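You operate a simulated robot arm through the tools that you are given. There is no shell and no other tool. Be economical: measure what you need, move in short steps, check, and stop when the job is done.

Carry out the task below with a simulated robot arm. There is one attempt and no reset: what you move stays moved.

JOB
Give the orange jar two measures of clay and mix till light gold.
Fine: measure knob back to its red mark; mix at the viewer and leave the jar there, mixer off.

It is judged by the outcome, as a careful person would: the job done as asked, and still so three seconds after it is handed in. It fails if anything else is knocked over, pushed out of place, dropped, spilled or broken.

ROBOT AND FRAMES
A 5-joint arm with a two-finger parallel gripper, fixed in place. Base frame: the origin is at the foot of the arm, x ahead of it, y to its left, z up; the work surface is at about z = 14. Units: mm, degrees, N and s.
With the tool pointing down near the work surface it reaches from about 260 to 680 mm from the base axis. Its first joint turns from -66.0 to 66.0 degrees. The tool tilts only in the upright plane through the base axis and itself; it spins freely about its own axis. Payload 2.9 kg.
The TCP is the grasp point between the finger pads, 30 mm short of the fingertips. In the tool frame z runs along the fingers and y along their closing line. Largest opening 110 mm; finger width 20, thickness 10; the body of the gripper, 48 by 112 mm, starts 55 mm behind the TCP.
Orientation is told as [roll, pitch, yaw] about the base's x, y, z axes, in that order, counted from this pose: with the fingers straight down and closing along the base's y, the tool's x points along the base's -x, its y along +y and its z along -z.

CONTROLS
- The arm moves only by the tool arm_command. Its argument "increments" is a list of rows, each a list of 7 numbers: the shift along the tool's x, y, z in mm, then the turn, a rotation vector about the tool's x, y, z in degrees, then the opening, from 0 (shut) to 1 (fully open). In form: [[tx, ty, tz, rx, ry, rz, gripper], ...]. A call has 1 to 12 rows; each row is the pose to reach, as a shift and turn from the pose commanded when the call began, along the tool's axes at that moment. Rows are played at 5 a second. More than 50 mm and 8.6 degrees between two rows, or a gripper value outside its range, and nothing of the call is played. A pose out of reach is approached as far as the arm can. The call stops where the force on the tool passes 60 N (or 10 N more than at its start, if that is more) or the arm is blocked; 0.2 s more then pass. Each finger travels about 108 mm/s and halts on what it meets, pressing with about 38 N; the grip force reading is that of the motor and also rises with nothing between the fingers. The clock runs only during rows and for 0.2 s after the last one: add rows that repeat a pose to give the fingers time. The reply holds the time, the measured pose of the TCP, the force on the tool along the base axes, the opening and the grip force, in the units named above and with some noise.
- Cameras (640 x 400 px; columns grow to the right, rows downward): "scene" is fixed at [35.5, -452.2, 602.2]; the picture's right is [0.78, -0.62, 0.00], its down [-0.37, -0.46, -0.81] and it looks along [0.51, 0.63, -0.59] (base axes); focal length 264 px, centre (320, 200). "wrist" rides on the gripper at [72, 17, -103] in the tool frame; the picture's right is [-0.23, 0.97, 0.00], its down [-0.76, -0.18, -0.62] and it looks along [-0.61, -0.14, 0.78] (tool axes); focal length 222 px, centre (320, 200). There is no depth. A picture from a camera that has moved, and an enlarged one, comes with that camera's place and axes in the base frame and with its lens.
- get_image(camera): a new picture of that camera. The clock stands still meanwhile.
- enlarge(camera, box): a new picture of the part [left, top, right, bottom] of that camera's present view, enlarged. The clock stands still meanwhile.
- finish_job(): hands the job in; it is judged then, once.

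Work in short steps. Places have to be worked out from the pictures, the camera data and where the tool is seen: move nearer, look again, correct. Check each grasp and each placing, and mend what went wrong. You have 120 turns and 84 pictures in all, those below and enlarged ones among them. Open the gripper and draw the arm clear of the work before you hand the job in, unless the task says otherwise; then end with one line.

The tools are called after "Emit:" as name(argument=value, ...) on one line, values as JSON. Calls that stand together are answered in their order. arm_command: Moves the arm, as the interface text tells. Its arguments: {"type":"object","properties":{"increments":{"type":"array"}},"required":["increments"]} The other tools are called the same way: get_image (camera) takes a picture; enlarge (camera, box) takes an enlarged picture of a part of a camera's view; finish_job () hands the job in.

At the start:

```text
time: 0.0
ee_pos: [424.8, -45.1, 430.1]
ee_rot: [-0.1, 0.0, -0.1]
contact_force: [0.5, -0.3, 0.4]
grip_width: 110.2
finger_force: 0.1
```

scene: 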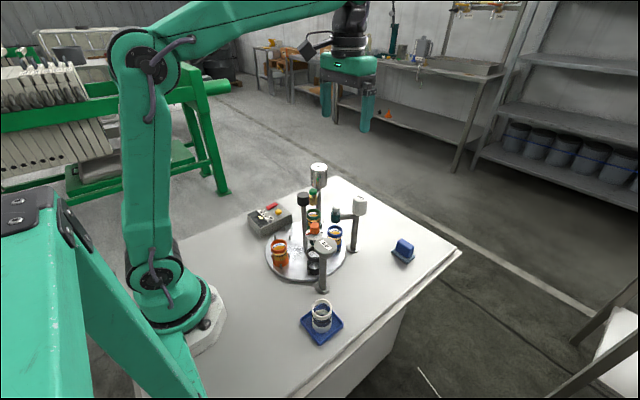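
wrist: 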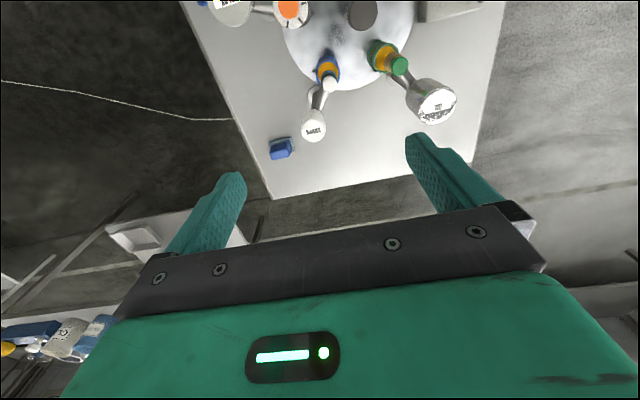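

The scene shows a turntable with jars and several posts. I'll enlarge it to identify the parts.

Emit:
enlarge(camera="scene", box=[230, 150, 390, 250])

Emit:
enlarge(camera="scene", box=[240, 230, 440, 355])

Emit:
enlarge(camera="wrist", box=[180, 0, 520, 200])

```text
4.00 times, centred on (310, 200) of scene
camera zoom: at [35.5, -452.2, 602.2], right [0.78, -0.62, 0.0], down [-0.37, -0.46, -0.81], along [0.51, 0.63, -0.59], focal length 1057 px, centre (360, 200)
```

zoom: 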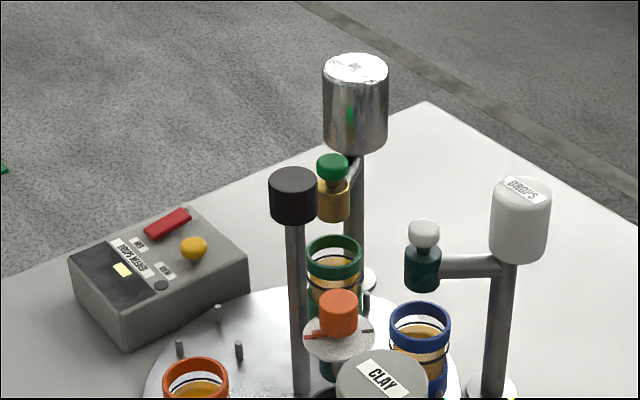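

```text
3.20 times, centred on (340, 292) of scene
camera zoom: at [35.5, -452.2, 602.2], right [0.78, -0.62, 0.0], down [-0.37, -0.46, -0.81], along [0.51, 0.63, -0.59], focal length 846 px, centre (256, -96)
```

zoom: 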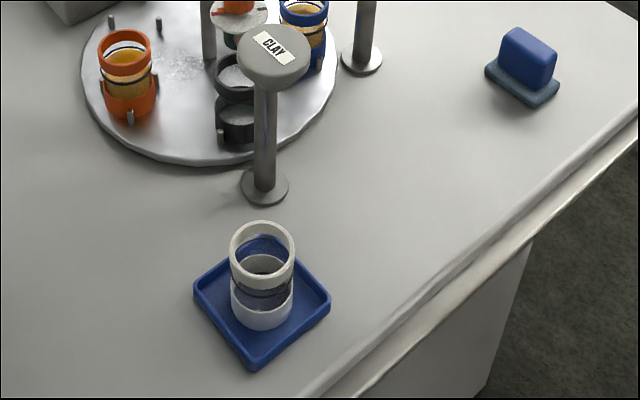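

```text
1.88 times, centred on (350, 100) of wrist
camera zoom: at [352.5, -28.7, 533.6], right [0.23, 0.97, 0.0], down [0.76, -0.18, 0.62], along [0.61, -0.14, -0.78], focal length 418 px, centre (264, 388)
```

zoom: 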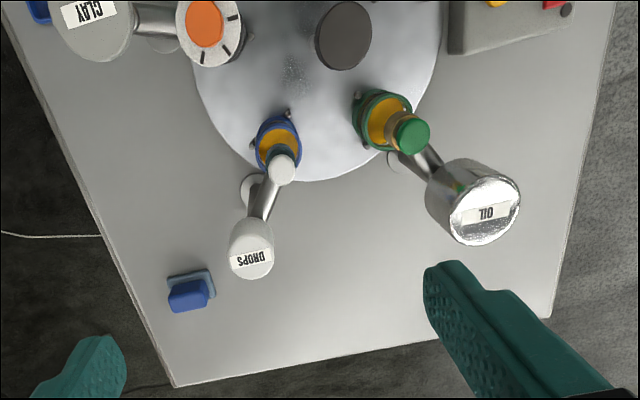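

I'll pull the tool back toward the base so the wrist camera sees the whole turntable.

Emit:
arm_command(increments=[[40, 0, 0, 0, 0, 0, 1], [80, 0, 0, 0, 0, 0, 1], [120, 0, 0, 0, 0, 0, 1], [140, 0, 0, 0, 0, 0, 1]])

Emit:
get_image(camera="wrist")

Emit:
enlarge(camera="wrist", box=[160, 0, 480, 200])

```text
time: 1.0
ee_pos: [284.6, -46.3, 429.4]
ee_rot: [0.0, 0.0, 0.0]
contact_force: [-0.2, -0.3, 1.0]
grip_width: 110.5
finger_force: 0.1
```

```text
78 pictures are left
camera wrist: at [213.5, -29.5, 532.9], right [0.23, 0.97, 0.0], down [0.76, -0.18, 0.62], along [0.61, -0.14, -0.78], focal length 222 px, centre (320, 200)
```

wrist: 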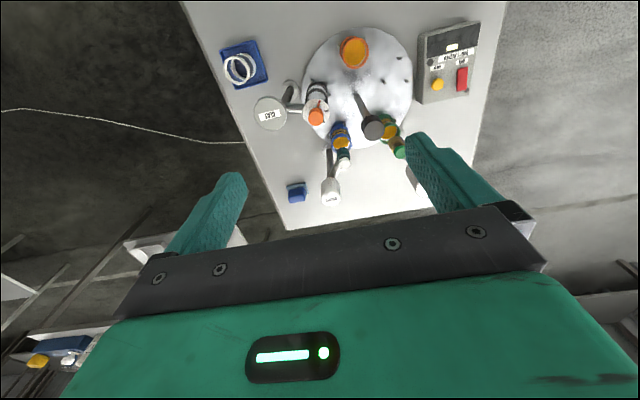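

```text
2.00 times, centred on (320, 100) of wrist
camera zoom: at [213.5, -29.5, 532.9], right [0.23, 0.97, 0.0], down [0.76, -0.18, 0.62], along [0.61, -0.14, -0.78], focal length 444 px, centre (320, 400)
```

zoom: 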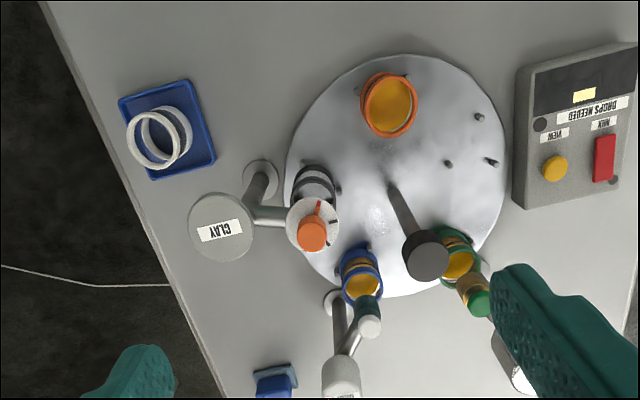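

The carousel appears to be centred near (344, 18), with five slots 72° apart: orange at 180°, clay at −108° and the viewer slot at 108°. I'll lower the tool for a closer look at the clay knob.

Emit:
arm_command(increments=[[10, -15, 40, 0, 0, 0, 1], [15, -30, 80, 0, 0, 0, 1], [15, -35, 130, 0, 0, 0, 1]])

Emit:
get_image(camera="wrist")

Emit:
enlarge(camera="scene", box=[300, 200, 364, 240])

Emit:
enlarge(camera="scene", box=[240, 195, 304, 235])

```text
refused: row 3 steps farther than a row can; nothing moved
```

```text
76 pictures are left
camera wrist: at [213.5, -29.5, 532.9], right [0.23, 0.97, 0.0], down [0.76, -0.18, 0.62], along [0.61, -0.14, -0.78], focal length 222 px, centre (320, 200)
```

wrist: 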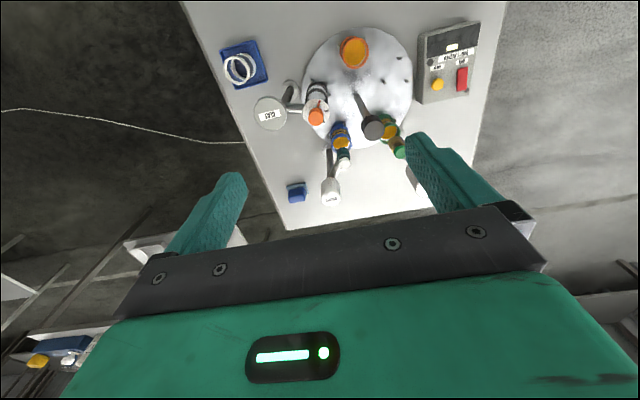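

```text
10.00 times, centred on (332, 220) of scene
camera zoom: at [35.5, -452.2, 602.2], right [0.78, -0.62, 0.0], down [-0.37, -0.46, -0.81], along [0.51, 0.63, -0.59], focal length 2644 px, centre (200, 0)
```

zoom: 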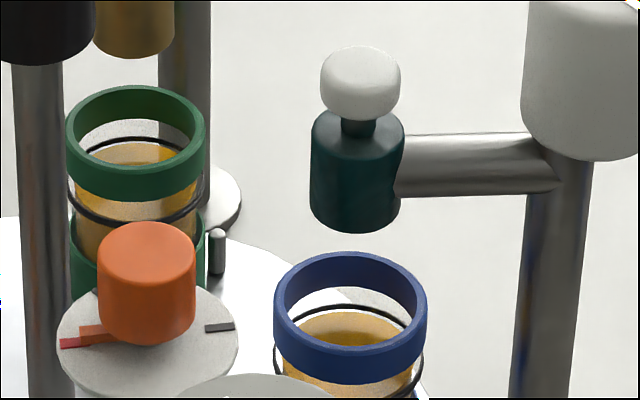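

```text
10.00 times, centred on (272, 215) of scene
camera zoom: at [35.5, -452.2, 602.2], right [0.78, -0.62, 0.0], down [-0.37, -0.46, -0.81], along [0.51, 0.63, -0.59], focal length 2644 px, centre (800, 50)
```

zoom: 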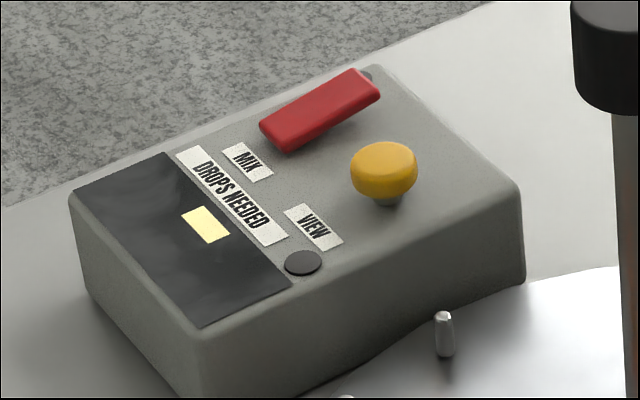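

Emit:
arm_command(increments=[[10, -15, 40, 0, 0, 0, 1], [15, -30, 80, 0, 0, 0, 1], [15, -35, 120, 0, 0, 0, 1], [15, -35, 140, 0, 0, 0, 1]])

Emit:
get_image(camera="wrist")

```text
time: 2.0
ee_pos: [267.9, -81.3, 289.8]
ee_rot: [0.1, 0.0, 0.1]
contact_force: [0.3, 0.0, 0.3]
grip_width: 110.1
finger_force: 0.0
```

```text
73 pictures are left
camera wrist: at [196.9, -64.2, 393.1], right [0.23, 0.97, 0.0], down [0.76, -0.18, 0.62], along [0.61, -0.14, -0.78], focal length 222 px, centre (320, 200)
```

wrist: 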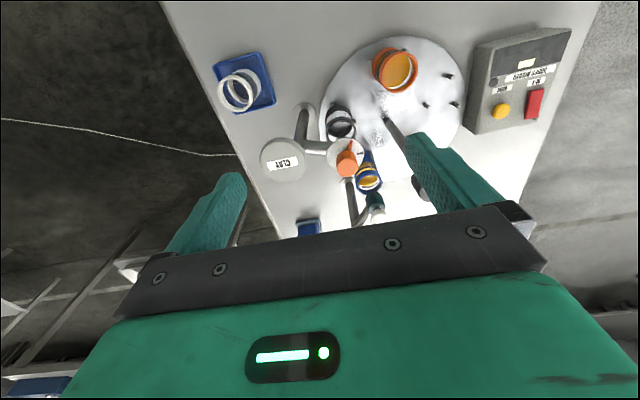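

Emit:
enlarge(camera="wrist", box=[250, 80, 410, 180])

Emit:
enlarge(camera="wrist", box=[340, 10, 580, 160])

```text
4.00 times, centred on (330, 130) of wrist
camera zoom: at [196.9, -64.2, 393.1], right [0.23, 0.97, 0.0], down [0.76, -0.18, 0.62], along [0.61, -0.14, -0.78], focal length 888 px, centre (280, 480)
```

zoom: 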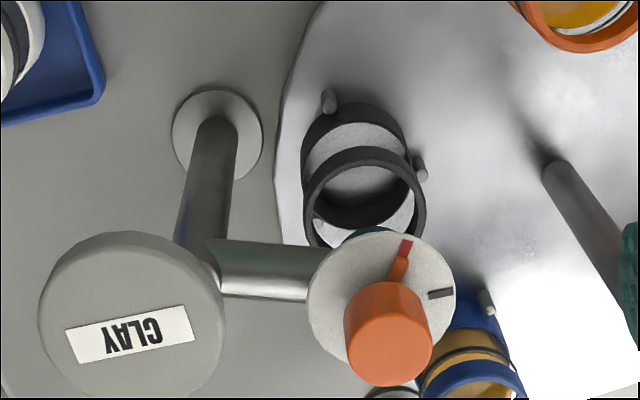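

```text
2.67 times, centred on (460, 85) of wrist
camera zoom: at [196.9, -64.2, 393.1], right [0.23, 0.97, 0.0], down [0.76, -0.18, 0.62], along [0.61, -0.14, -0.78], focal length 592 px, centre (-53, 507)
```

zoom: 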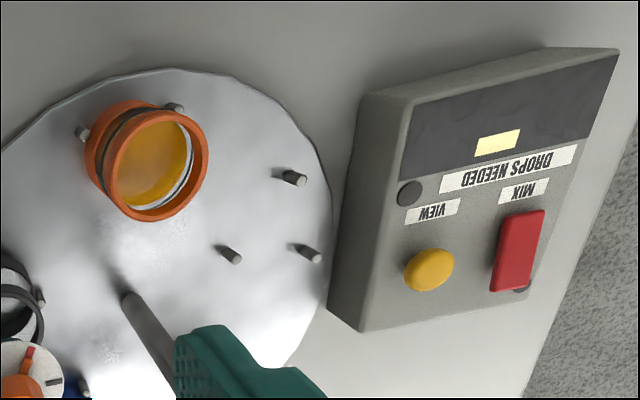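

The clay knob's pointer is on the red mark, and the MIX lever and VIEW button are on the box. I'll move above the black cap on the centre post, which looks like the turntable handle, keeping the fingers high.

Emit:
arm_command(increments=[[-20, 30, 0, 0, 0, 0, 0.8], [-40, 60, 0, 0, 0, 0, 0.7], [-60, 85, 0, 0, 0, 0, 0.6], [-79, 99, 0, 0, 0, 0, 0.6]])

Emit:
get_image(camera="wrist")

```text
time: 3.0
ee_pos: [348.4, 19.4, 290.7]
ee_rot: [0.0, 0.1, 0.0]
contact_force: [0.1, 0.1, -0.1]
grip_width: 65.8
finger_force: 0.0
```

```text
70 pictures are left
camera wrist: at [276.8, 35.6, 393.9], right [0.23, 0.97, 0.0], down [0.76, -0.18, 0.62], along [0.61, -0.14, -0.78], focal length 222 px, centre (320, 200)
```

wrist: 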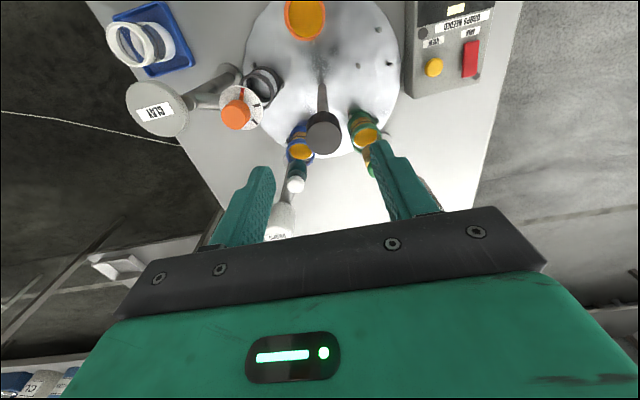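

Emit:
enlarge(camera="wrist", box=[240, 60, 400, 160])

```text
4.00 times, centred on (320, 110) of wrist
camera zoom: at [276.8, 35.6, 393.9], right [0.23, 0.97, 0.0], down [0.76, -0.18, 0.62], along [0.61, -0.14, -0.78], focal length 888 px, centre (320, 560)
```

zoom: 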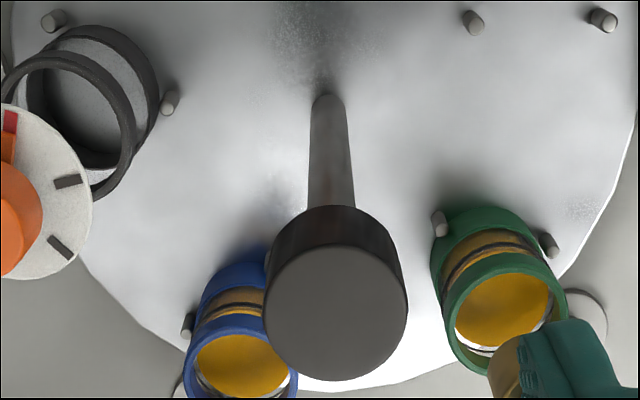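

The cap axis is at about (350, 21), its top is at z ≈ 216 and it's 30 mm across. I'll descend around it and close.

Emit:
arm_command(increments=[[-2, 2, 40, 0, 0, 0, 0.6], [-2, 2, 70, 0, 0, 0, 0.6], [-2, 2, 89, 0, 0, 0, 0.6], [-2, 2, 89, 0, 0, 0, 0.4], [-2, 2, 89, 0, 0, 0, 0.2], [-2, 2, 89, 0, 0, 0, 0.2]])

Emit:
get_image(camera="scene")

```text
time: 4.4
ee_pos: [351.9, 20.4, 198.0]
ee_rot: [-0.1, 0.0, 0.3]
contact_force: [1.6, 37.7, -6.6]
grip_width: 31.1
finger_force: 44.5
```

```text
68 pictures are left
```

scene: 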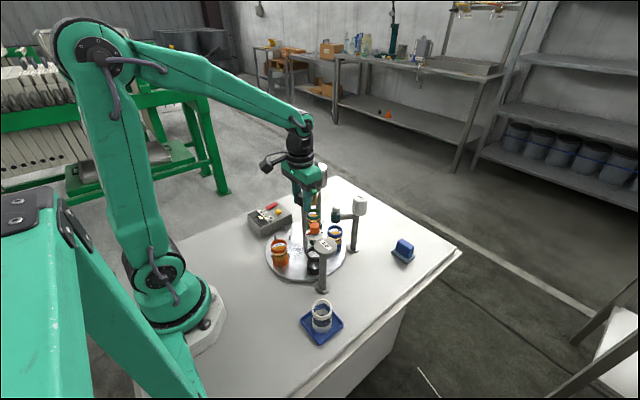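

The cap is gripped at 31 mm, but there's a +y side load. I'll shift 2 mm in +y to centre it.

Emit:
arm_command(increments=[[0, 1, 0, 0, 0, 0, 0.2], [0, 2, 0, 0, 0, 0, 0.2]])

```text
time: 5.0
ee_pos: [350.8, 20.3, 198.8]
ee_rot: [0.1, 0.0, -0.2]
contact_force: [15.4, 2.4, -20.2]
grip_width: 31.0
finger_force: 44.8
```

The side load is gone. Now a trial turn of 16° counter-clockwise (seen from above).

Emit:
arm_command(increments=[[0, 0, 0, 0, 0, -4, 0.2], [0, 0, 0, 0, 0, -8, 0.2], [0, 0, 0, 0, 0, -12, 0.2], [0, 0, 0, 0, 0, -16, 0.2], [0, 0, 0, 0, 0, -16, 0.2]])

Emit:
enlarge(camera="scene", box=[240, 180, 400, 280])

```text
time: 5.9
ee_pos: [351.0, 19.6, 199.6]
ee_rot: [-0.1, 0.1, 12.5]
contact_force: [2.8, -3.4, -2.0]
grip_width: 30.6
finger_force: 45.1
stopped in row 4: the force on the tool passed its limit (the readings are from after the stop); the commanded pose is now the measured one
```

```text
4.00 times, centred on (320, 230) of scene
camera zoom: at [35.6, -452.1, 602.2], right [0.78, -0.62, 0.0], down [-0.37, -0.46, -0.81], along [0.51, 0.63, -0.59], focal length 1057 px, centre (320, 80)
```

zoom: 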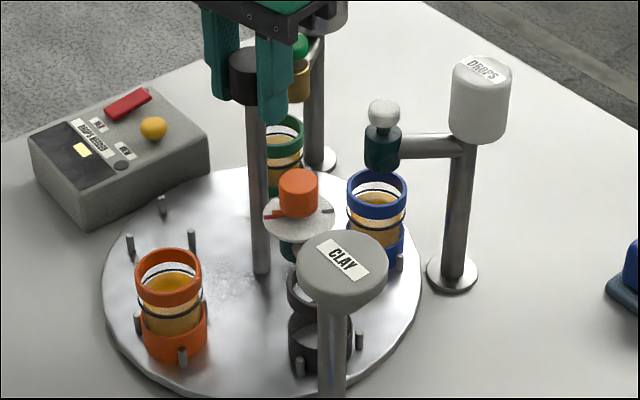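

The turntable turned with the cap, and the force limit tripped at about 12°. I'll continue in smaller steps.

Emit:
arm_command(increments=[[0, 0, 0, 0, 0, -3, 0.2], [0, 0, 0, 0, 0, -6, 0.2], [0, 0, 0, 0, 0, -9, 0.2], [0, 0, 0, 0, 0, -12, 0.2], [0, 0, 0, 0, 0, -15, 0.2], [0, 0, 0, 0, 0, -18, 0.2], [0, 0, 0, 0, 0, -21, 0.2], [0, 0, 0, 0, 0, -24, 0.2]])

```text
time: 7.7
ee_pos: [351.0, 18.0, 200.9]
ee_rot: [0.1, 0.1, 36.3]
contact_force: [6.6, -47.5, -2.1]
grip_width: 30.9
finger_force: 44.8
```

A side force built up because the grip is about 4 mm off the axis, which is nearer x ≈ 355. I'll release, recentre and grip again.

Emit:
arm_command(increments=[[0, 0, 0, 0, 0, 0, 0.5], [0, 0, 0, 0, 0, 0, 0.5]])

Emit:
get_image(camera="wrist")

```text
time: 8.3
ee_pos: [351.6, 19.4, 200.6]
ee_rot: [-0.1, 0.1, 36.6]
contact_force: [0.2, -0.1, 0.0]
grip_width: 55.0
finger_force: 0.2
```

```text
66 pictures are left
camera wrist: at [283.3, -9.6, 304.0], right [-0.4, 0.92, 0.0], down [0.72, 0.31, 0.62], along [0.57, 0.25, -0.78], focal length 222 px, centre (320, 200)
```

wrist: 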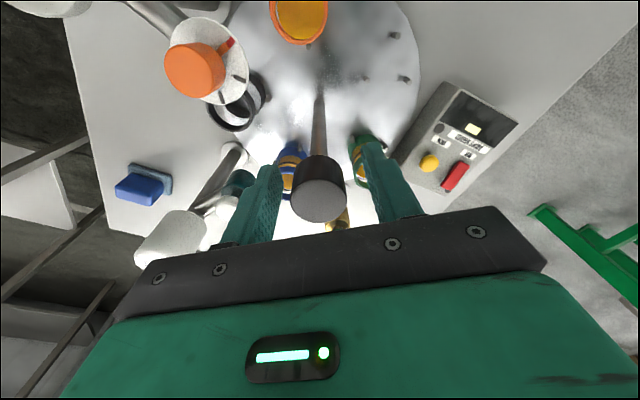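

Two views put the cap axis at about (354.5, 21.5). I'll shift 4 mm along tool −x, regrip and turn another 36°.

Emit:
arm_command(increments=[[-4, 0, 3, 0, 0, 0, 0.5], [-4, 0, 3, 0, 0, 0, 0.2], [-4, 0, 3, 0, 0, 0, 0.2], [-4, 0, 3, 0, 0, -4, 0.2], [-4, 0, 3, 0, 0, -8, 0.2], [-4, 0, 3, 0, 0, -12, 0.2], [-4, 0, 3, 0, 0, -16, 0.2], [-4, 0, 3, 0, 0, -20, 0.2], [-4, 0, 3, 0, 0, -24, 0.2], [-4, 0, 3, 0, 0, -28, 0.2], [-4, 0, 3, 0, 0, -31, 0.2]])

Emit:
enlarge(camera="scene", box=[240, 180, 400, 280])

```text
time: 10.7
ee_pos: [353.8, 22.8, 196.2]
ee_rot: [-0.1, -0.1, 67.6]
contact_force: [19.4, -11.7, 3.5]
grip_width: 33.2
finger_force: 11.1
```

```text
4.00 times, centred on (320, 230) of scene
camera zoom: at [35.6, -452.2, 602.2], right [0.78, -0.62, 0.0], down [-0.37, -0.46, -0.81], along [0.51, 0.63, -0.59], focal length 1057 px, centre (320, 80)
```

zoom: 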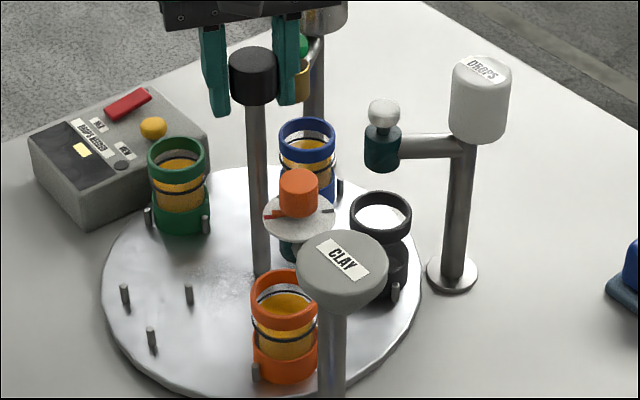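

The orange jar is a few degrees short of the clay station. Turning 5° more.

Emit:
arm_command(increments=[[0, 0, 0, 0, 0, -2.5, 0.2], [0, 0, 0, 0, 0, -5, 0.2], [0, 0, 0, 0, 0, -5, 0.2]])

Emit:
enlarge(camera="scene", box=[240, 180, 400, 280])

Emit:
get_image(camera="wrist")

```text
time: 11.5
ee_pos: [353.9, 22.4, 196.3]
ee_rot: [-0.2, 0.0, 72.6]
contact_force: [19.4, -11.5, 4.0]
grip_width: 33.3
finger_force: 11.9
```

```text
4.00 times, centred on (320, 230) of scene
camera zoom: at [35.5, -452.2, 602.2], right [0.78, -0.62, 0.0], down [-0.37, -0.46, -0.81], along [0.51, 0.63, -0.59], focal length 1057 px, centre (320, 80)
```

zoom: 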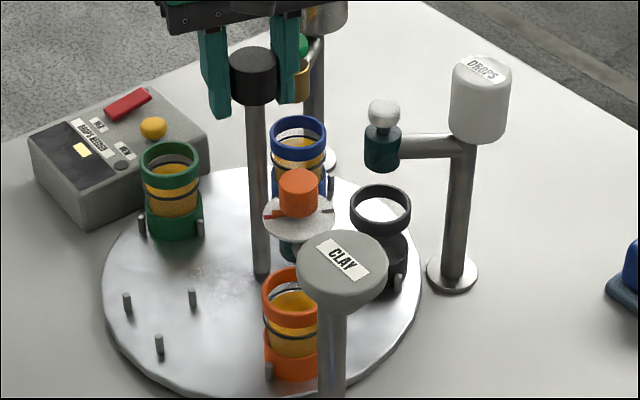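

```text
63 pictures are left
camera wrist: at [316.6, -41.4, 300.6], right [-0.86, 0.51, 0.0], down [0.4, 0.67, 0.62], along [0.32, 0.54, -0.78], focal length 222 px, centre (320, 200)
```

wrist: 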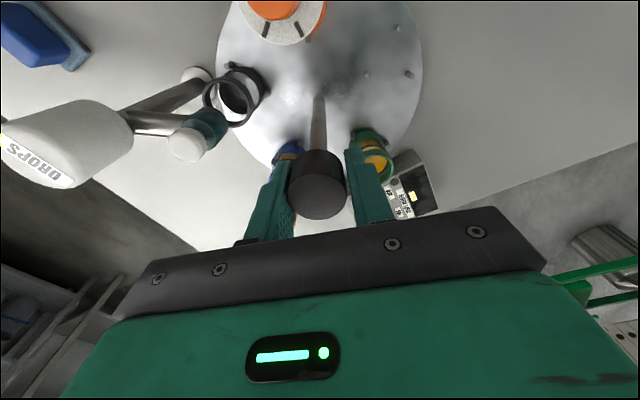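

Comparing the pin positions with the starting picture, the table is about 1° short. I'll nudge it 1.3° and then release.

Emit:
arm_command(increments=[[0, 0, 0, 0, 0, -1.3, 0.2], [0, 0, 0, 0, 0, -1.3, 0.2], [0, 0, 0, 0, 0, -1.3, 0.5], [0, 0, 0, 0, 0, -1.3, 0.5], [0, 0, -40, 0, 0, -1.3, 0.5], [0, 0, -80, 0, 0, -1.3, 0.5]])

Emit:
enlarge(camera="scene", box=[230, 150, 390, 250])

Emit:
enlarge(camera="scene", box=[240, 230, 440, 355])

```text
time: 12.9
ee_pos: [353.3, 21.2, 277.4]
ee_rot: [0.1, 0.0, 73.8]
contact_force: [-0.4, -1.1, -0.3]
grip_width: 55.0
finger_force: 0.2
```

```text
4.00 times, centred on (310, 200) of scene
camera zoom: at [35.5, -452.2, 602.2], right [0.78, -0.62, 0.0], down [-0.37, -0.46, -0.81], along [0.51, 0.63, -0.59], focal length 1057 px, centre (360, 200)
```

zoom: 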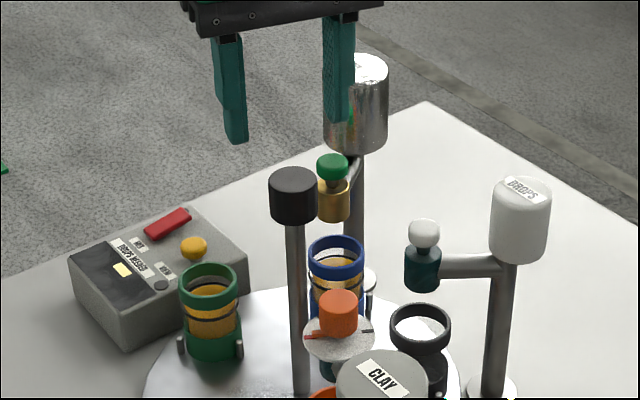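

```text
3.20 times, centred on (340, 292) of scene
camera zoom: at [35.5, -452.2, 602.2], right [0.78, -0.62, 0.0], down [-0.37, -0.46, -0.81], along [0.51, 0.63, -0.59], focal length 846 px, centre (256, -96)
```

zoom: 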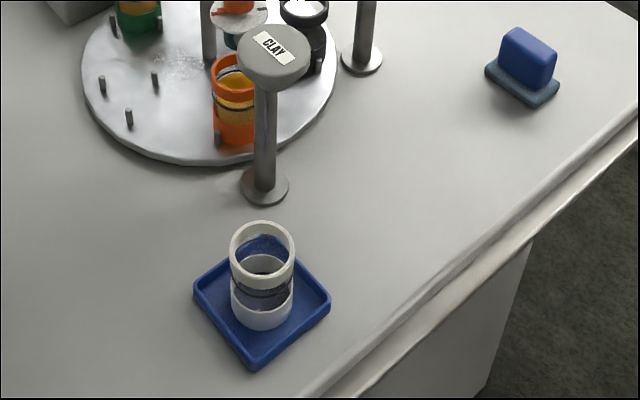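

The jars now sit where the previous ones were, so orange is under the clay outlet. Next I'll move above the clay knob and measure its position.

Emit:
arm_command(increments=[[40, -1, 0, 0, 0, 0, 0.5], [75, -1, 0, 0, 0, 0, 0.5], [87, -1, 10, 0, 0, 0, 0.5], [87, -1, 20, 0, 0, 0, 0.5]])

Emit:
get_image(camera="wrist")

Emit:
enlarge(camera="wrist", box=[240, 80, 400, 180])

```text
time: 13.9
ee_pos: [330.3, -63.5, 256.9]
ee_rot: [0.1, 0.0, 73.8]
contact_force: [0.1, -0.6, -0.1]
grip_width: 55.0
finger_force: 0.1
```

```text
60 pictures are left
camera wrist: at [294.4, -126.6, 361.1], right [-0.87, 0.49, 0.0], down [0.38, 0.68, 0.62], along [0.3, 0.54, -0.78], focal length 222 px, centre (320, 200)
```

wrist: 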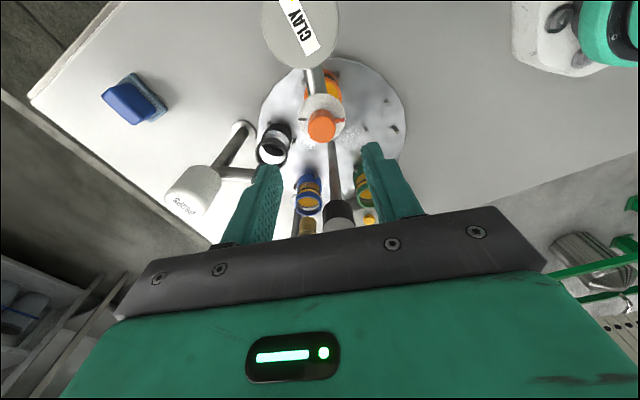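

```text
4.00 times, centred on (320, 130) of wrist
camera zoom: at [294.4, -126.6, 361.1], right [-0.87, 0.49, 0.0], down [0.38, 0.68, 0.62], along [0.3, 0.54, -0.78], focal length 888 px, centre (320, 480)
```

zoom: 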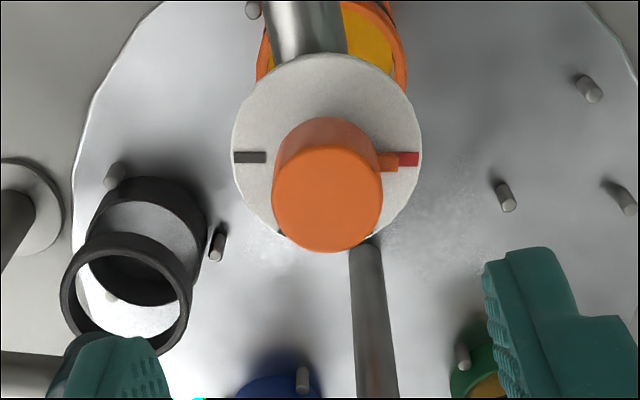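

The clay knob is at about (328, −63), top z ≈ 173, with the dial disc near z ≈ 142. The marks run clockwise from red at roughly 60°, 120° and 180°. I'll descend and grip it.

Emit:
arm_command(increments=[[0, 1.8, 30, 0, 0, 0, 0.5], [0, 1.8, 55, 0, 0, 0, 0.5], [0, 1.8, 75, 0, 0, 0, 0.5], [0, 1.8, 75, 0, 0, 0, 0.3], [0, 1.8, 75, 0, 0, 0, 0.12], [0, 1.8, 75, 0, 0, 0, 0.12]])

Emit:
enlarge(camera="scene", box=[280, 190, 376, 250])

```text
time: 15.3
ee_pos: [328.1, -61.6, 181.4]
ee_rot: [0.1, 0.0, 73.8]
contact_force: [7.9, -4.1, -10.3]
grip_width: 23.3
finger_force: 45.3
```

```text
6.67 times, centred on (328, 220) of scene
camera zoom: at [35.6, -452.2, 602.2], right [0.78, -0.62, 0.0], down [-0.37, -0.46, -0.81], along [0.51, 0.63, -0.59], focal length 1762 px, centre (267, 67)
```

zoom: 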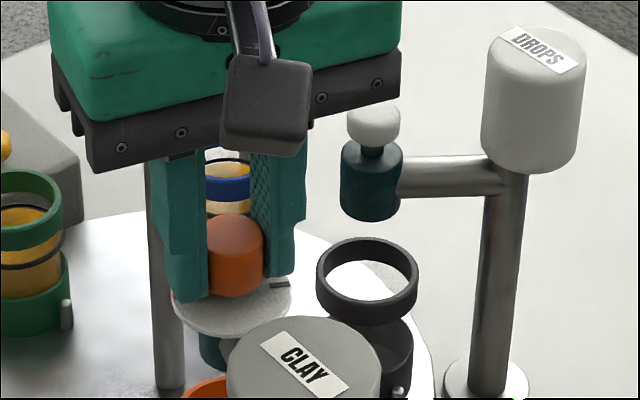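

The knob is gripped at 23 mm with low side force. I'll turn it about 58° clockwise toward the first dark mark, in small steps.

Emit:
arm_command(increments=[[0, 0, 0, 0, 0, 6, 0.12], [0, 0, 0, 0, 0, 12, 0.12], [0, 0, 0, 0, 0, 18, 0.12], [0, 0, 0, 0, 0, 24, 0.12], [0, 0, 0, 0, 0, 30, 0.12], [0, 0, 0, 0, 0, 36, 0.12], [0, 0, 0, 0, 0, 42, 0.12], [0, 0, 0, 0, 0, 48, 0.12], [0, 0, 0, 0, 0, 54, 0.12], [0, 0, 0, 0, 0, 58, 0.12]])

Emit:
get_image(camera="wrist")

Emit:
enlarge(camera="scene", box=[280, 190, 376, 250])

Emit:
enlarge(camera="scene", box=[280, 235, 344, 275])

```text
time: 17.2
ee_pos: [329.7, -62.6, 183.4]
ee_rot: [0.0, -0.2, 24.3]
contact_force: [3.2, -2.4, -0.9]
grip_width: 23.2
finger_force: 44.9
stopped in row 9: the force on the tool passed its limit (the readings are from after the stop); the commanded pose is now the measured one
```

```text
57 pictures are left
camera wrist: at [256.4, -76.6, 286.0], right [-0.19, 0.98, 0.0], down [0.76, 0.15, 0.63], along [0.61, 0.12, -0.78], focal length 222 px, centre (320, 200)
```

wrist: 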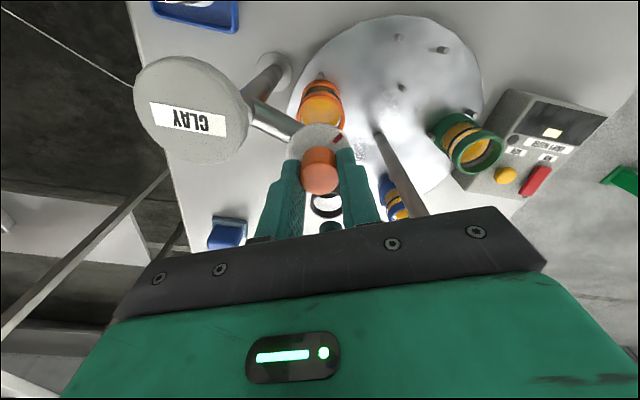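

```text
6.67 times, centred on (328, 220) of scene
camera zoom: at [35.6, -452.1, 602.2], right [0.78, -0.62, 0.0], down [-0.37, -0.46, -0.81], along [0.51, 0.63, -0.59], focal length 1762 px, centre (267, 67)
```

zoom: 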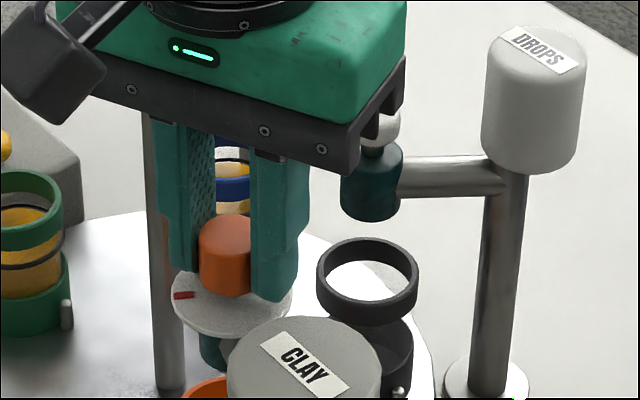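

```text
10.00 times, centred on (312, 255) of scene
camera zoom: at [35.6, -452.1, 602.2], right [0.78, -0.62, 0.0], down [-0.37, -0.46, -0.81], along [0.51, 0.63, -0.59], focal length 2644 px, centre (400, -350)
```

zoom: 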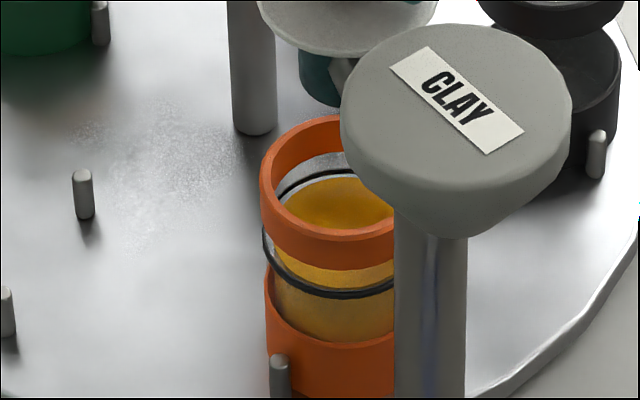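

Emit:
enlarge(camera="wrist", box=[256, 60, 384, 220])

```text
2.50 times, centred on (320, 140) of wrist
camera zoom: at [256.4, -76.6, 286.0], right [-0.19, 0.98, 0.0], down [0.76, 0.15, 0.63], along [0.61, 0.12, -0.78], focal length 555 px, centre (320, 350)
```

zoom: 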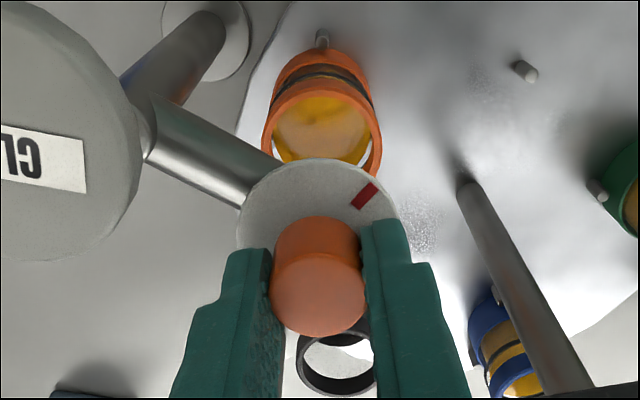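

The jar shows a slightly pale patch that may just be shadow. I'll continue about 10° to reach the first mark and compare.

Emit:
arm_command(increments=[[0, 0, 0, 0, 0, 3, 0.12], [0, 0, 0, 0, 0, 6, 0.12], [0, 0, 0, 0, 0, 10, 0.12], [0, 0, 0, 0, 0, 10, 0.12]])

Emit:
enlarge(camera="wrist", box=[256, 60, 384, 220])

```text
time: 18.2
ee_pos: [330.5, -64.0, 183.5]
ee_rot: [-0.1, -0.2, 14.2]
contact_force: [-6.4, -23.0, -6.2]
grip_width: 22.9
finger_force: 44.9
```

```text
2.50 times, centred on (320, 140) of wrist
camera zoom: at [255.1, -63.8, 286.0], right [-0.02, 1.0, 0.0], down [0.78, 0.01, 0.63], along [0.63, 0.01, -0.78], focal length 555 px, centre (320, 350)
```

zoom: 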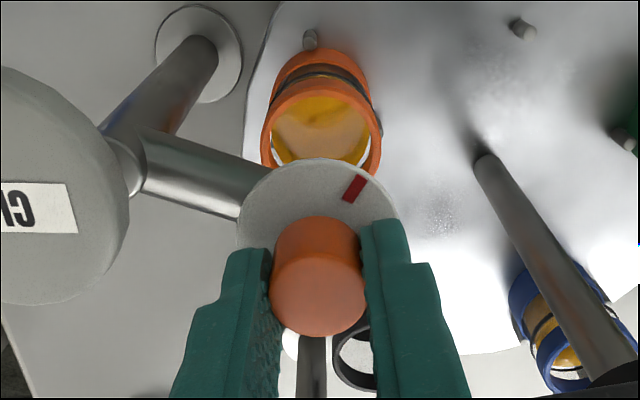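

The tool has turned 59.6° in total. I'll open briefly to see where the pointer is.

Emit:
arm_command(increments=[[0, 0, 0, 0, 0, 0, 0.45], [0, 0, 0, 0, 0, 0, 0.45], [0, 0, -20, 0, 0, 0, 0.45]])

Emit:
enlarge(camera="wrist", box=[256, 80, 416, 180])

Emit:
enlarge(camera="scene", box=[280, 200, 376, 260])

```text
time: 19.0
ee_pos: [328.8, -62.9, 203.7]
ee_rot: [-0.1, -0.2, 14.3]
contact_force: [-0.6, -0.9, -0.4]
grip_width: 49.4
finger_force: 0.1
```

```text
4.00 times, centred on (336, 130) of wrist
camera zoom: at [255.0, -63.5, 306.6], right [-0.02, 1.0, 0.0], down [0.78, 0.02, 0.63], along [0.63, 0.01, -0.78], focal length 888 px, centre (256, 480)
```

zoom: 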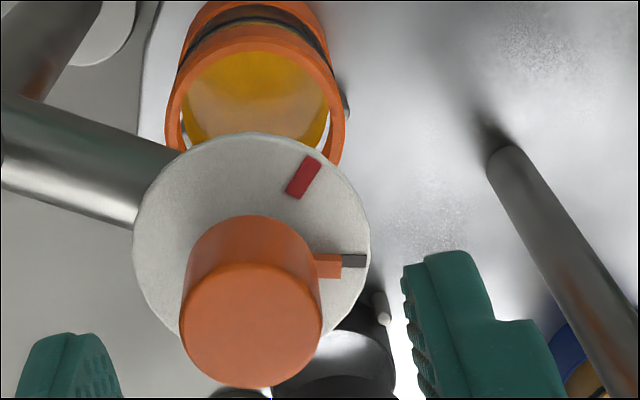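

```text
6.67 times, centred on (328, 230) of scene
camera zoom: at [35.5, -452.2, 602.2], right [0.78, -0.62, 0.0], down [-0.37, -0.46, -0.81], along [0.51, 0.63, -0.59], focal length 1762 px, centre (267, 0)
```

zoom: 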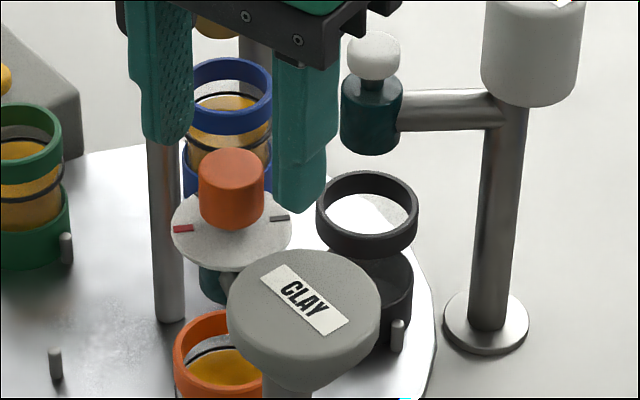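

The pointer is exactly on the first dark mark. I'll back off 45 mm toward the base to look into the jar for clay.

Emit:
arm_command(increments=[[0, 0, -30, 0, 0, 0, 0.45], [30, 0, -30, 0, 0, 0, 0.45], [55, 0, -30, 0, 0, 0, 0.45]])

Emit:
enlarge(camera="wrist", box=[256, 60, 416, 160])

```text
time: 19.8
ee_pos: [275.9, -77.6, 233.8]
ee_rot: [-0.1, -0.1, 14.4]
contact_force: [-0.2, -0.5, -0.1]
grip_width: 49.8
finger_force: 0.0
```

```text
4.00 times, centred on (336, 110) of wrist
camera zoom: at [202.0, -78.1, 337.4], right [-0.02, 1.0, 0.0], down [0.78, 0.02, 0.63], along [0.63, 0.01, -0.78], focal length 888 px, centre (256, 560)
```

zoom: 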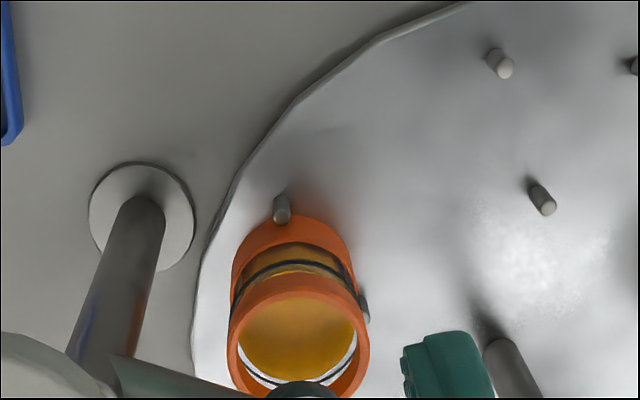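

Emit:
enlarge(camera="wrist", box=[304, 115, 352, 161])

Emit:
get_image(camera="wrist")

```text
8.70 times, centred on (328, 138) of wrist
camera zoom: at [202.0, -78.1, 337.4], right [-0.02, 1.0, 0.0], down [0.78, 0.02, 0.63], along [0.63, 0.01, -0.78], focal length 1932 px, centre (250, 739)
```

zoom: 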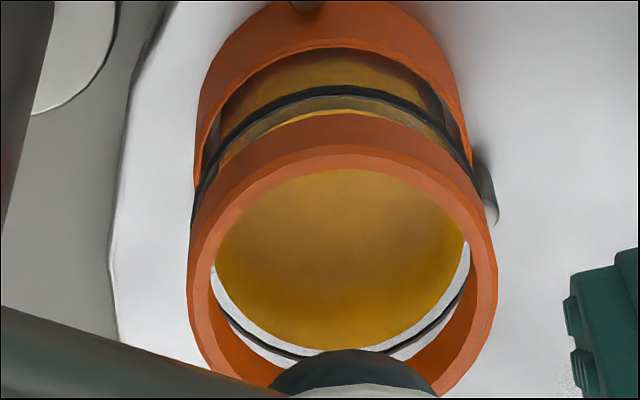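

```text
48 pictures are left
camera wrist: at [202.0, -78.1, 337.4], right [-0.02, 1.0, 0.0], down [0.78, 0.02, 0.63], along [0.63, 0.01, -0.78], focal length 222 px, centre (320, 200)
```

wrist: 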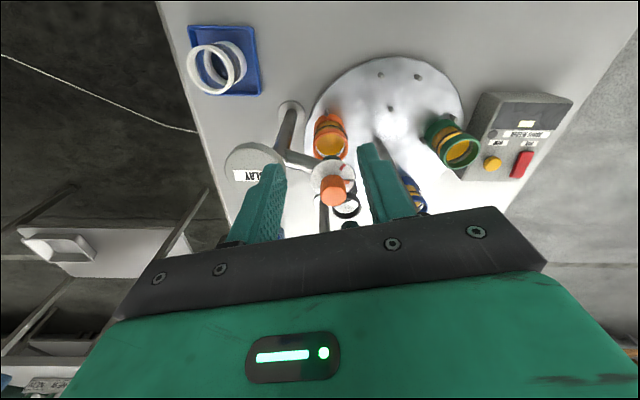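

There's no clear clay yet. Going to mark 1 and back twice should give two measures under most readings of the dial, so I'll regrip, return to red and look again.

Emit:
arm_command(increments=[[-30, 0, 0, 0, 0, 0, 0.45], [-55, 0, 0, 0, 0, 0, 0.45], [-55, 0, 30, 0, 0, 0, 0.45], [-55, 0, 51, 0, 0, 0, 0.45], [-55, 0, 51, 0, 0, 0, 0.25], [-55, 0, 51, 0, 0, 0, 0.12], [-55, 0, 51, 0, 0, 0, 0.12]])

```text
time: 21.4
ee_pos: [329.9, -63.1, 180.6]
ee_rot: [-0.1, -0.2, 14.4]
contact_force: [1.3, 17.1, -2.7]
grip_width: 23.2
finger_force: 45.1
```

Emit:
arm_command(increments=[[0, 1, 0, 0, 0, 0, 0.12], [0, 1, 0, 0, 0, -6, 0.12], [0, 1, 0, 0, 0, -12, 0.12], [0, 1, 0, 0, 0, -18, 0.12], [0, 1, 0, 0, 0, -24, 0.12], [0, 1, 0, 0, 0, -30, 0.12], [0, 1, 0, 0, 0, -30, 0.12]])

```text
time: 23.0
ee_pos: [329.6, -62.1, 180.3]
ee_rot: [-0.4, -0.2, 44.3]
contact_force: [17.0, -31.7, -25.5]
grip_width: 23.0
finger_force: 44.6
```

Emit:
arm_command(increments=[[0.4, -1.4, 0, 0, 0, -5, 0.12], [0.4, -1.4, 0, 0, 0, -10, 0.12], [0.4, -1.4, 0, 0, 0, -15, 0.12], [0.4, -1.4, 0, 0, 0, -20, 0.12], [0.4, -1.4, 0, 0, 0, -25, 0.12], [0.4, -1.4, 0, 0, 0, -29.7, 0.12], [0.4, -1.4, 0, 0, 0, -29.7, 0.12]])

Emit:
enlarge(camera="scene", box=[280, 200, 376, 280])

```text
time: 24.6
ee_pos: [329.5, -61.4, 181.2]
ee_rot: [0.1, 0.0, 74.3]
contact_force: [-15.6, 43.2, 2.8]
grip_width: 23.1
finger_force: 44.8
```

```text
5.00 times, centred on (328, 240) of scene
camera zoom: at [35.5, -452.1, 602.2], right [0.78, -0.62, 0.0], down [-0.37, -0.46, -0.81], along [0.51, 0.63, -0.59], focal length 1322 px, centre (280, 0)
```

zoom: 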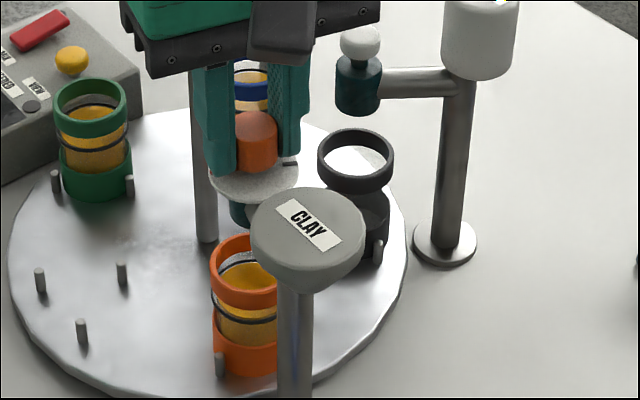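

Released position should be near red. I'll open, lift and swing back to the earlier viewpoint to check both pointer and jar.

Emit:
arm_command(increments=[[0, 0, 0, 0, 0, 0, 0.45], [0, 0, 0, 0, 0, 0, 0.45], [0, 0, -30, 0, 0, 0, 0.45], [0, 0, -52, 0, 0, 8, 0.45], [5, 8, -52, 0, 0, 16, 0.45], [10, 16, -52, 0, 0, 24, 0.45], [15, 24, -52, 0, 0, 32, 0.45], [20, 32, -52, 0, 0, 40, 0.45], [24, 40, -52, 0, 0, 48, 0.45], [28, 47, -52, 0, 0, 56, 0.45], [28, 47, -52, 0, 0, 60, 0.45]])

Emit:
enlarge(camera="wrist", box=[288, 110, 368, 215])

```text
time: 27.0
ee_pos: [275.1, -76.7, 233.8]
ee_rot: [0.0, -0.2, 13.8]
contact_force: [0.5, 0.4, -0.7]
grip_width: 49.4
finger_force: 0.0
```

```text
3.81 times, centred on (328, 162) of wrist
camera zoom: at [202.0, -77.5, 337.2], right [-0.01, 1.0, 0.0], down [0.78, 0.01, 0.63], along [0.63, 0.01, -0.78], focal length 846 px, centre (290, 343)
```

zoom: 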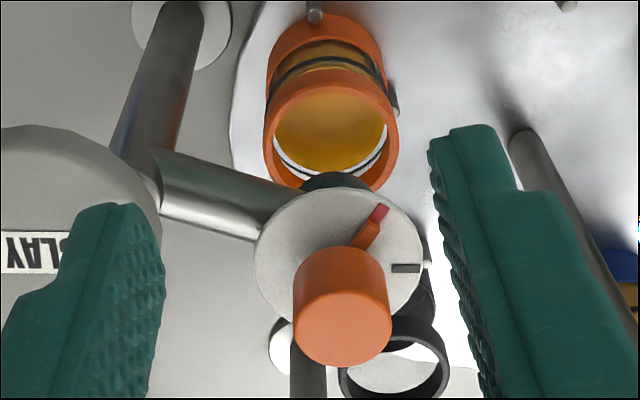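

The pointer is back on red. A close look at the jar, with the same box as before, to compare.

Emit:
enlarge(camera="wrist", box=[304, 115, 352, 161])

Emit:
enlarge(camera="scene", box=[250, 200, 346, 280])

```text
8.70 times, centred on (328, 138) of wrist
camera zoom: at [202.0, -77.5, 337.2], right [-0.01, 1.0, 0.0], down [0.78, 0.01, 0.63], along [0.63, 0.01, -0.78], focal length 1932 px, centre (250, 739)
```

zoom: 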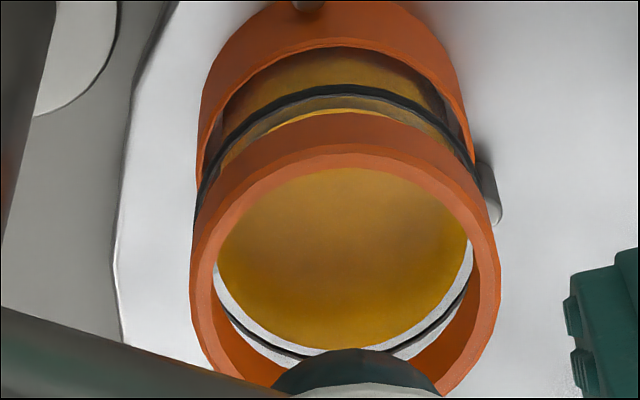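

```text
5.00 times, centred on (298, 240) of scene
camera zoom: at [35.5, -452.2, 602.2], right [0.78, -0.62, 0.0], down [-0.37, -0.46, -0.81], along [0.51, 0.63, -0.59], focal length 1322 px, centre (430, 0)
```

zoom: 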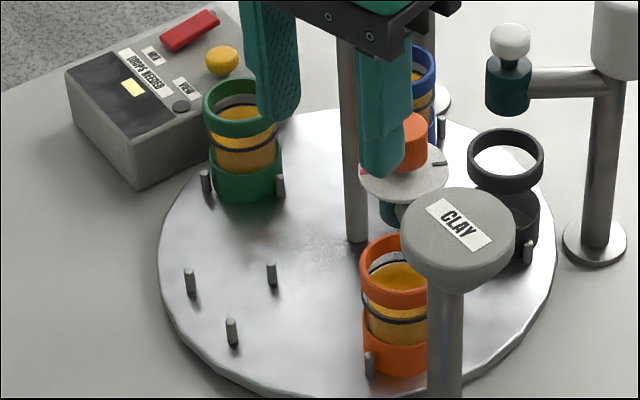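

No obvious change. I'll compare the surfaces of the orange and green jars closely from the fixed camera.

Emit:
enlarge(camera="scene", box=[316, 244, 340, 274])

Emit:
enlarge(camera="scene", box=[288, 214, 312, 244])

```text
13.33 times, centred on (328, 259) of scene
camera zoom: at [35.5, -452.2, 602.2], right [0.78, -0.62, 0.0], down [-0.37, -0.46, -0.81], along [0.51, 0.63, -0.59], focal length 3525 px, centre (213, -587)
```

zoom: 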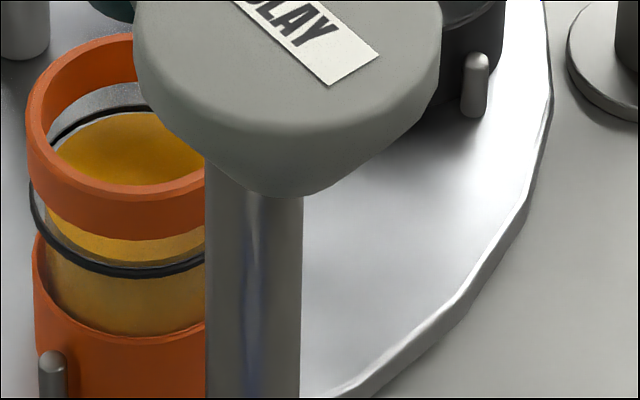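

```text
13.33 times, centred on (300, 229) of scene
camera zoom: at [35.5, -452.2, 602.2], right [0.78, -0.62, 0.0], down [-0.37, -0.46, -0.81], along [0.51, 0.63, -0.59], focal length 3525 px, centre (587, -187)
```

zoom: 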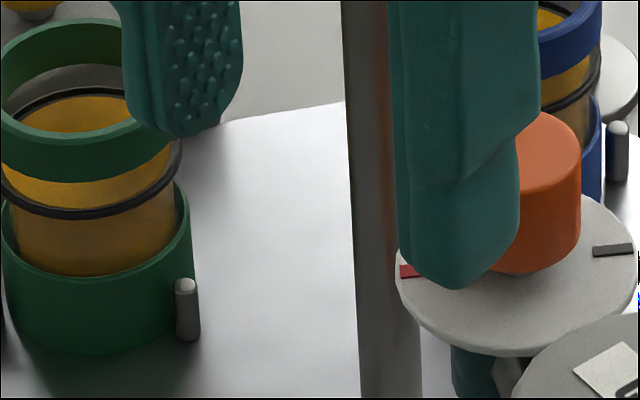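

I'll do the second cycle: regrip the knob at this yaw and turn 60° clockwise again.

Emit:
arm_command(increments=[[-28, 0, 0, 0, 0, 0, 0.45], [-56, 1, 0, 0, 0, 0, 0.45], [-56, 1, 30, 0, 0, 0, 0.45], [-56, 1, 52, 0, 0, 0, 0.45], [-56, 1, 52, 0, 0, 0, 0.25], [-56, 1, 52, 0, 0, 0, 0.12], [-56, 1, 52, 0, 0, 0, 0.12]])

Emit:
arm_command(increments=[[0, 0, 0, 0, 0, 5, 0.12], [0, 0, 0, 0, 0, 10, 0.12], [0, 0, 0, 0, 0, 15, 0.12], [0, 0, 0, 0, 0, 20, 0.12], [0, 0, 0, 0, 0, 25, 0.12], [0, 0, 0, 0, 0, 30, 0.12]])

```text
time: 28.6
ee_pos: [331.2, -63.1, 182.5]
ee_rot: [-0.1, -0.2, 14.1]
contact_force: [1.9, 15.3, -1.8]
grip_width: 22.9
finger_force: 44.7
```

```text
time: 30.0
ee_pos: [332.1, -65.2, 181.7]
ee_rot: [0.0, -0.5, -16.3]
contact_force: [3.8, -52.0, -7.3]
grip_width: 22.7
finger_force: 45.3
```

Side force shows I'm about 3–4 mm off the knob axis in x. I'll open, recentre on (328.3, −62.2) and regrip.

Emit:
arm_command(increments=[[0, 0, 0, 0, 0, 0, 0.35], [0, 0, 0, 0, 0, 0, 0.35]])

```text
time: 30.6
ee_pos: [330.8, -61.8, 182.0]
ee_rot: [0.0, -0.1, -15.9]
contact_force: [0.5, -0.9, 0.0]
grip_width: 38.4
finger_force: 0.0
```

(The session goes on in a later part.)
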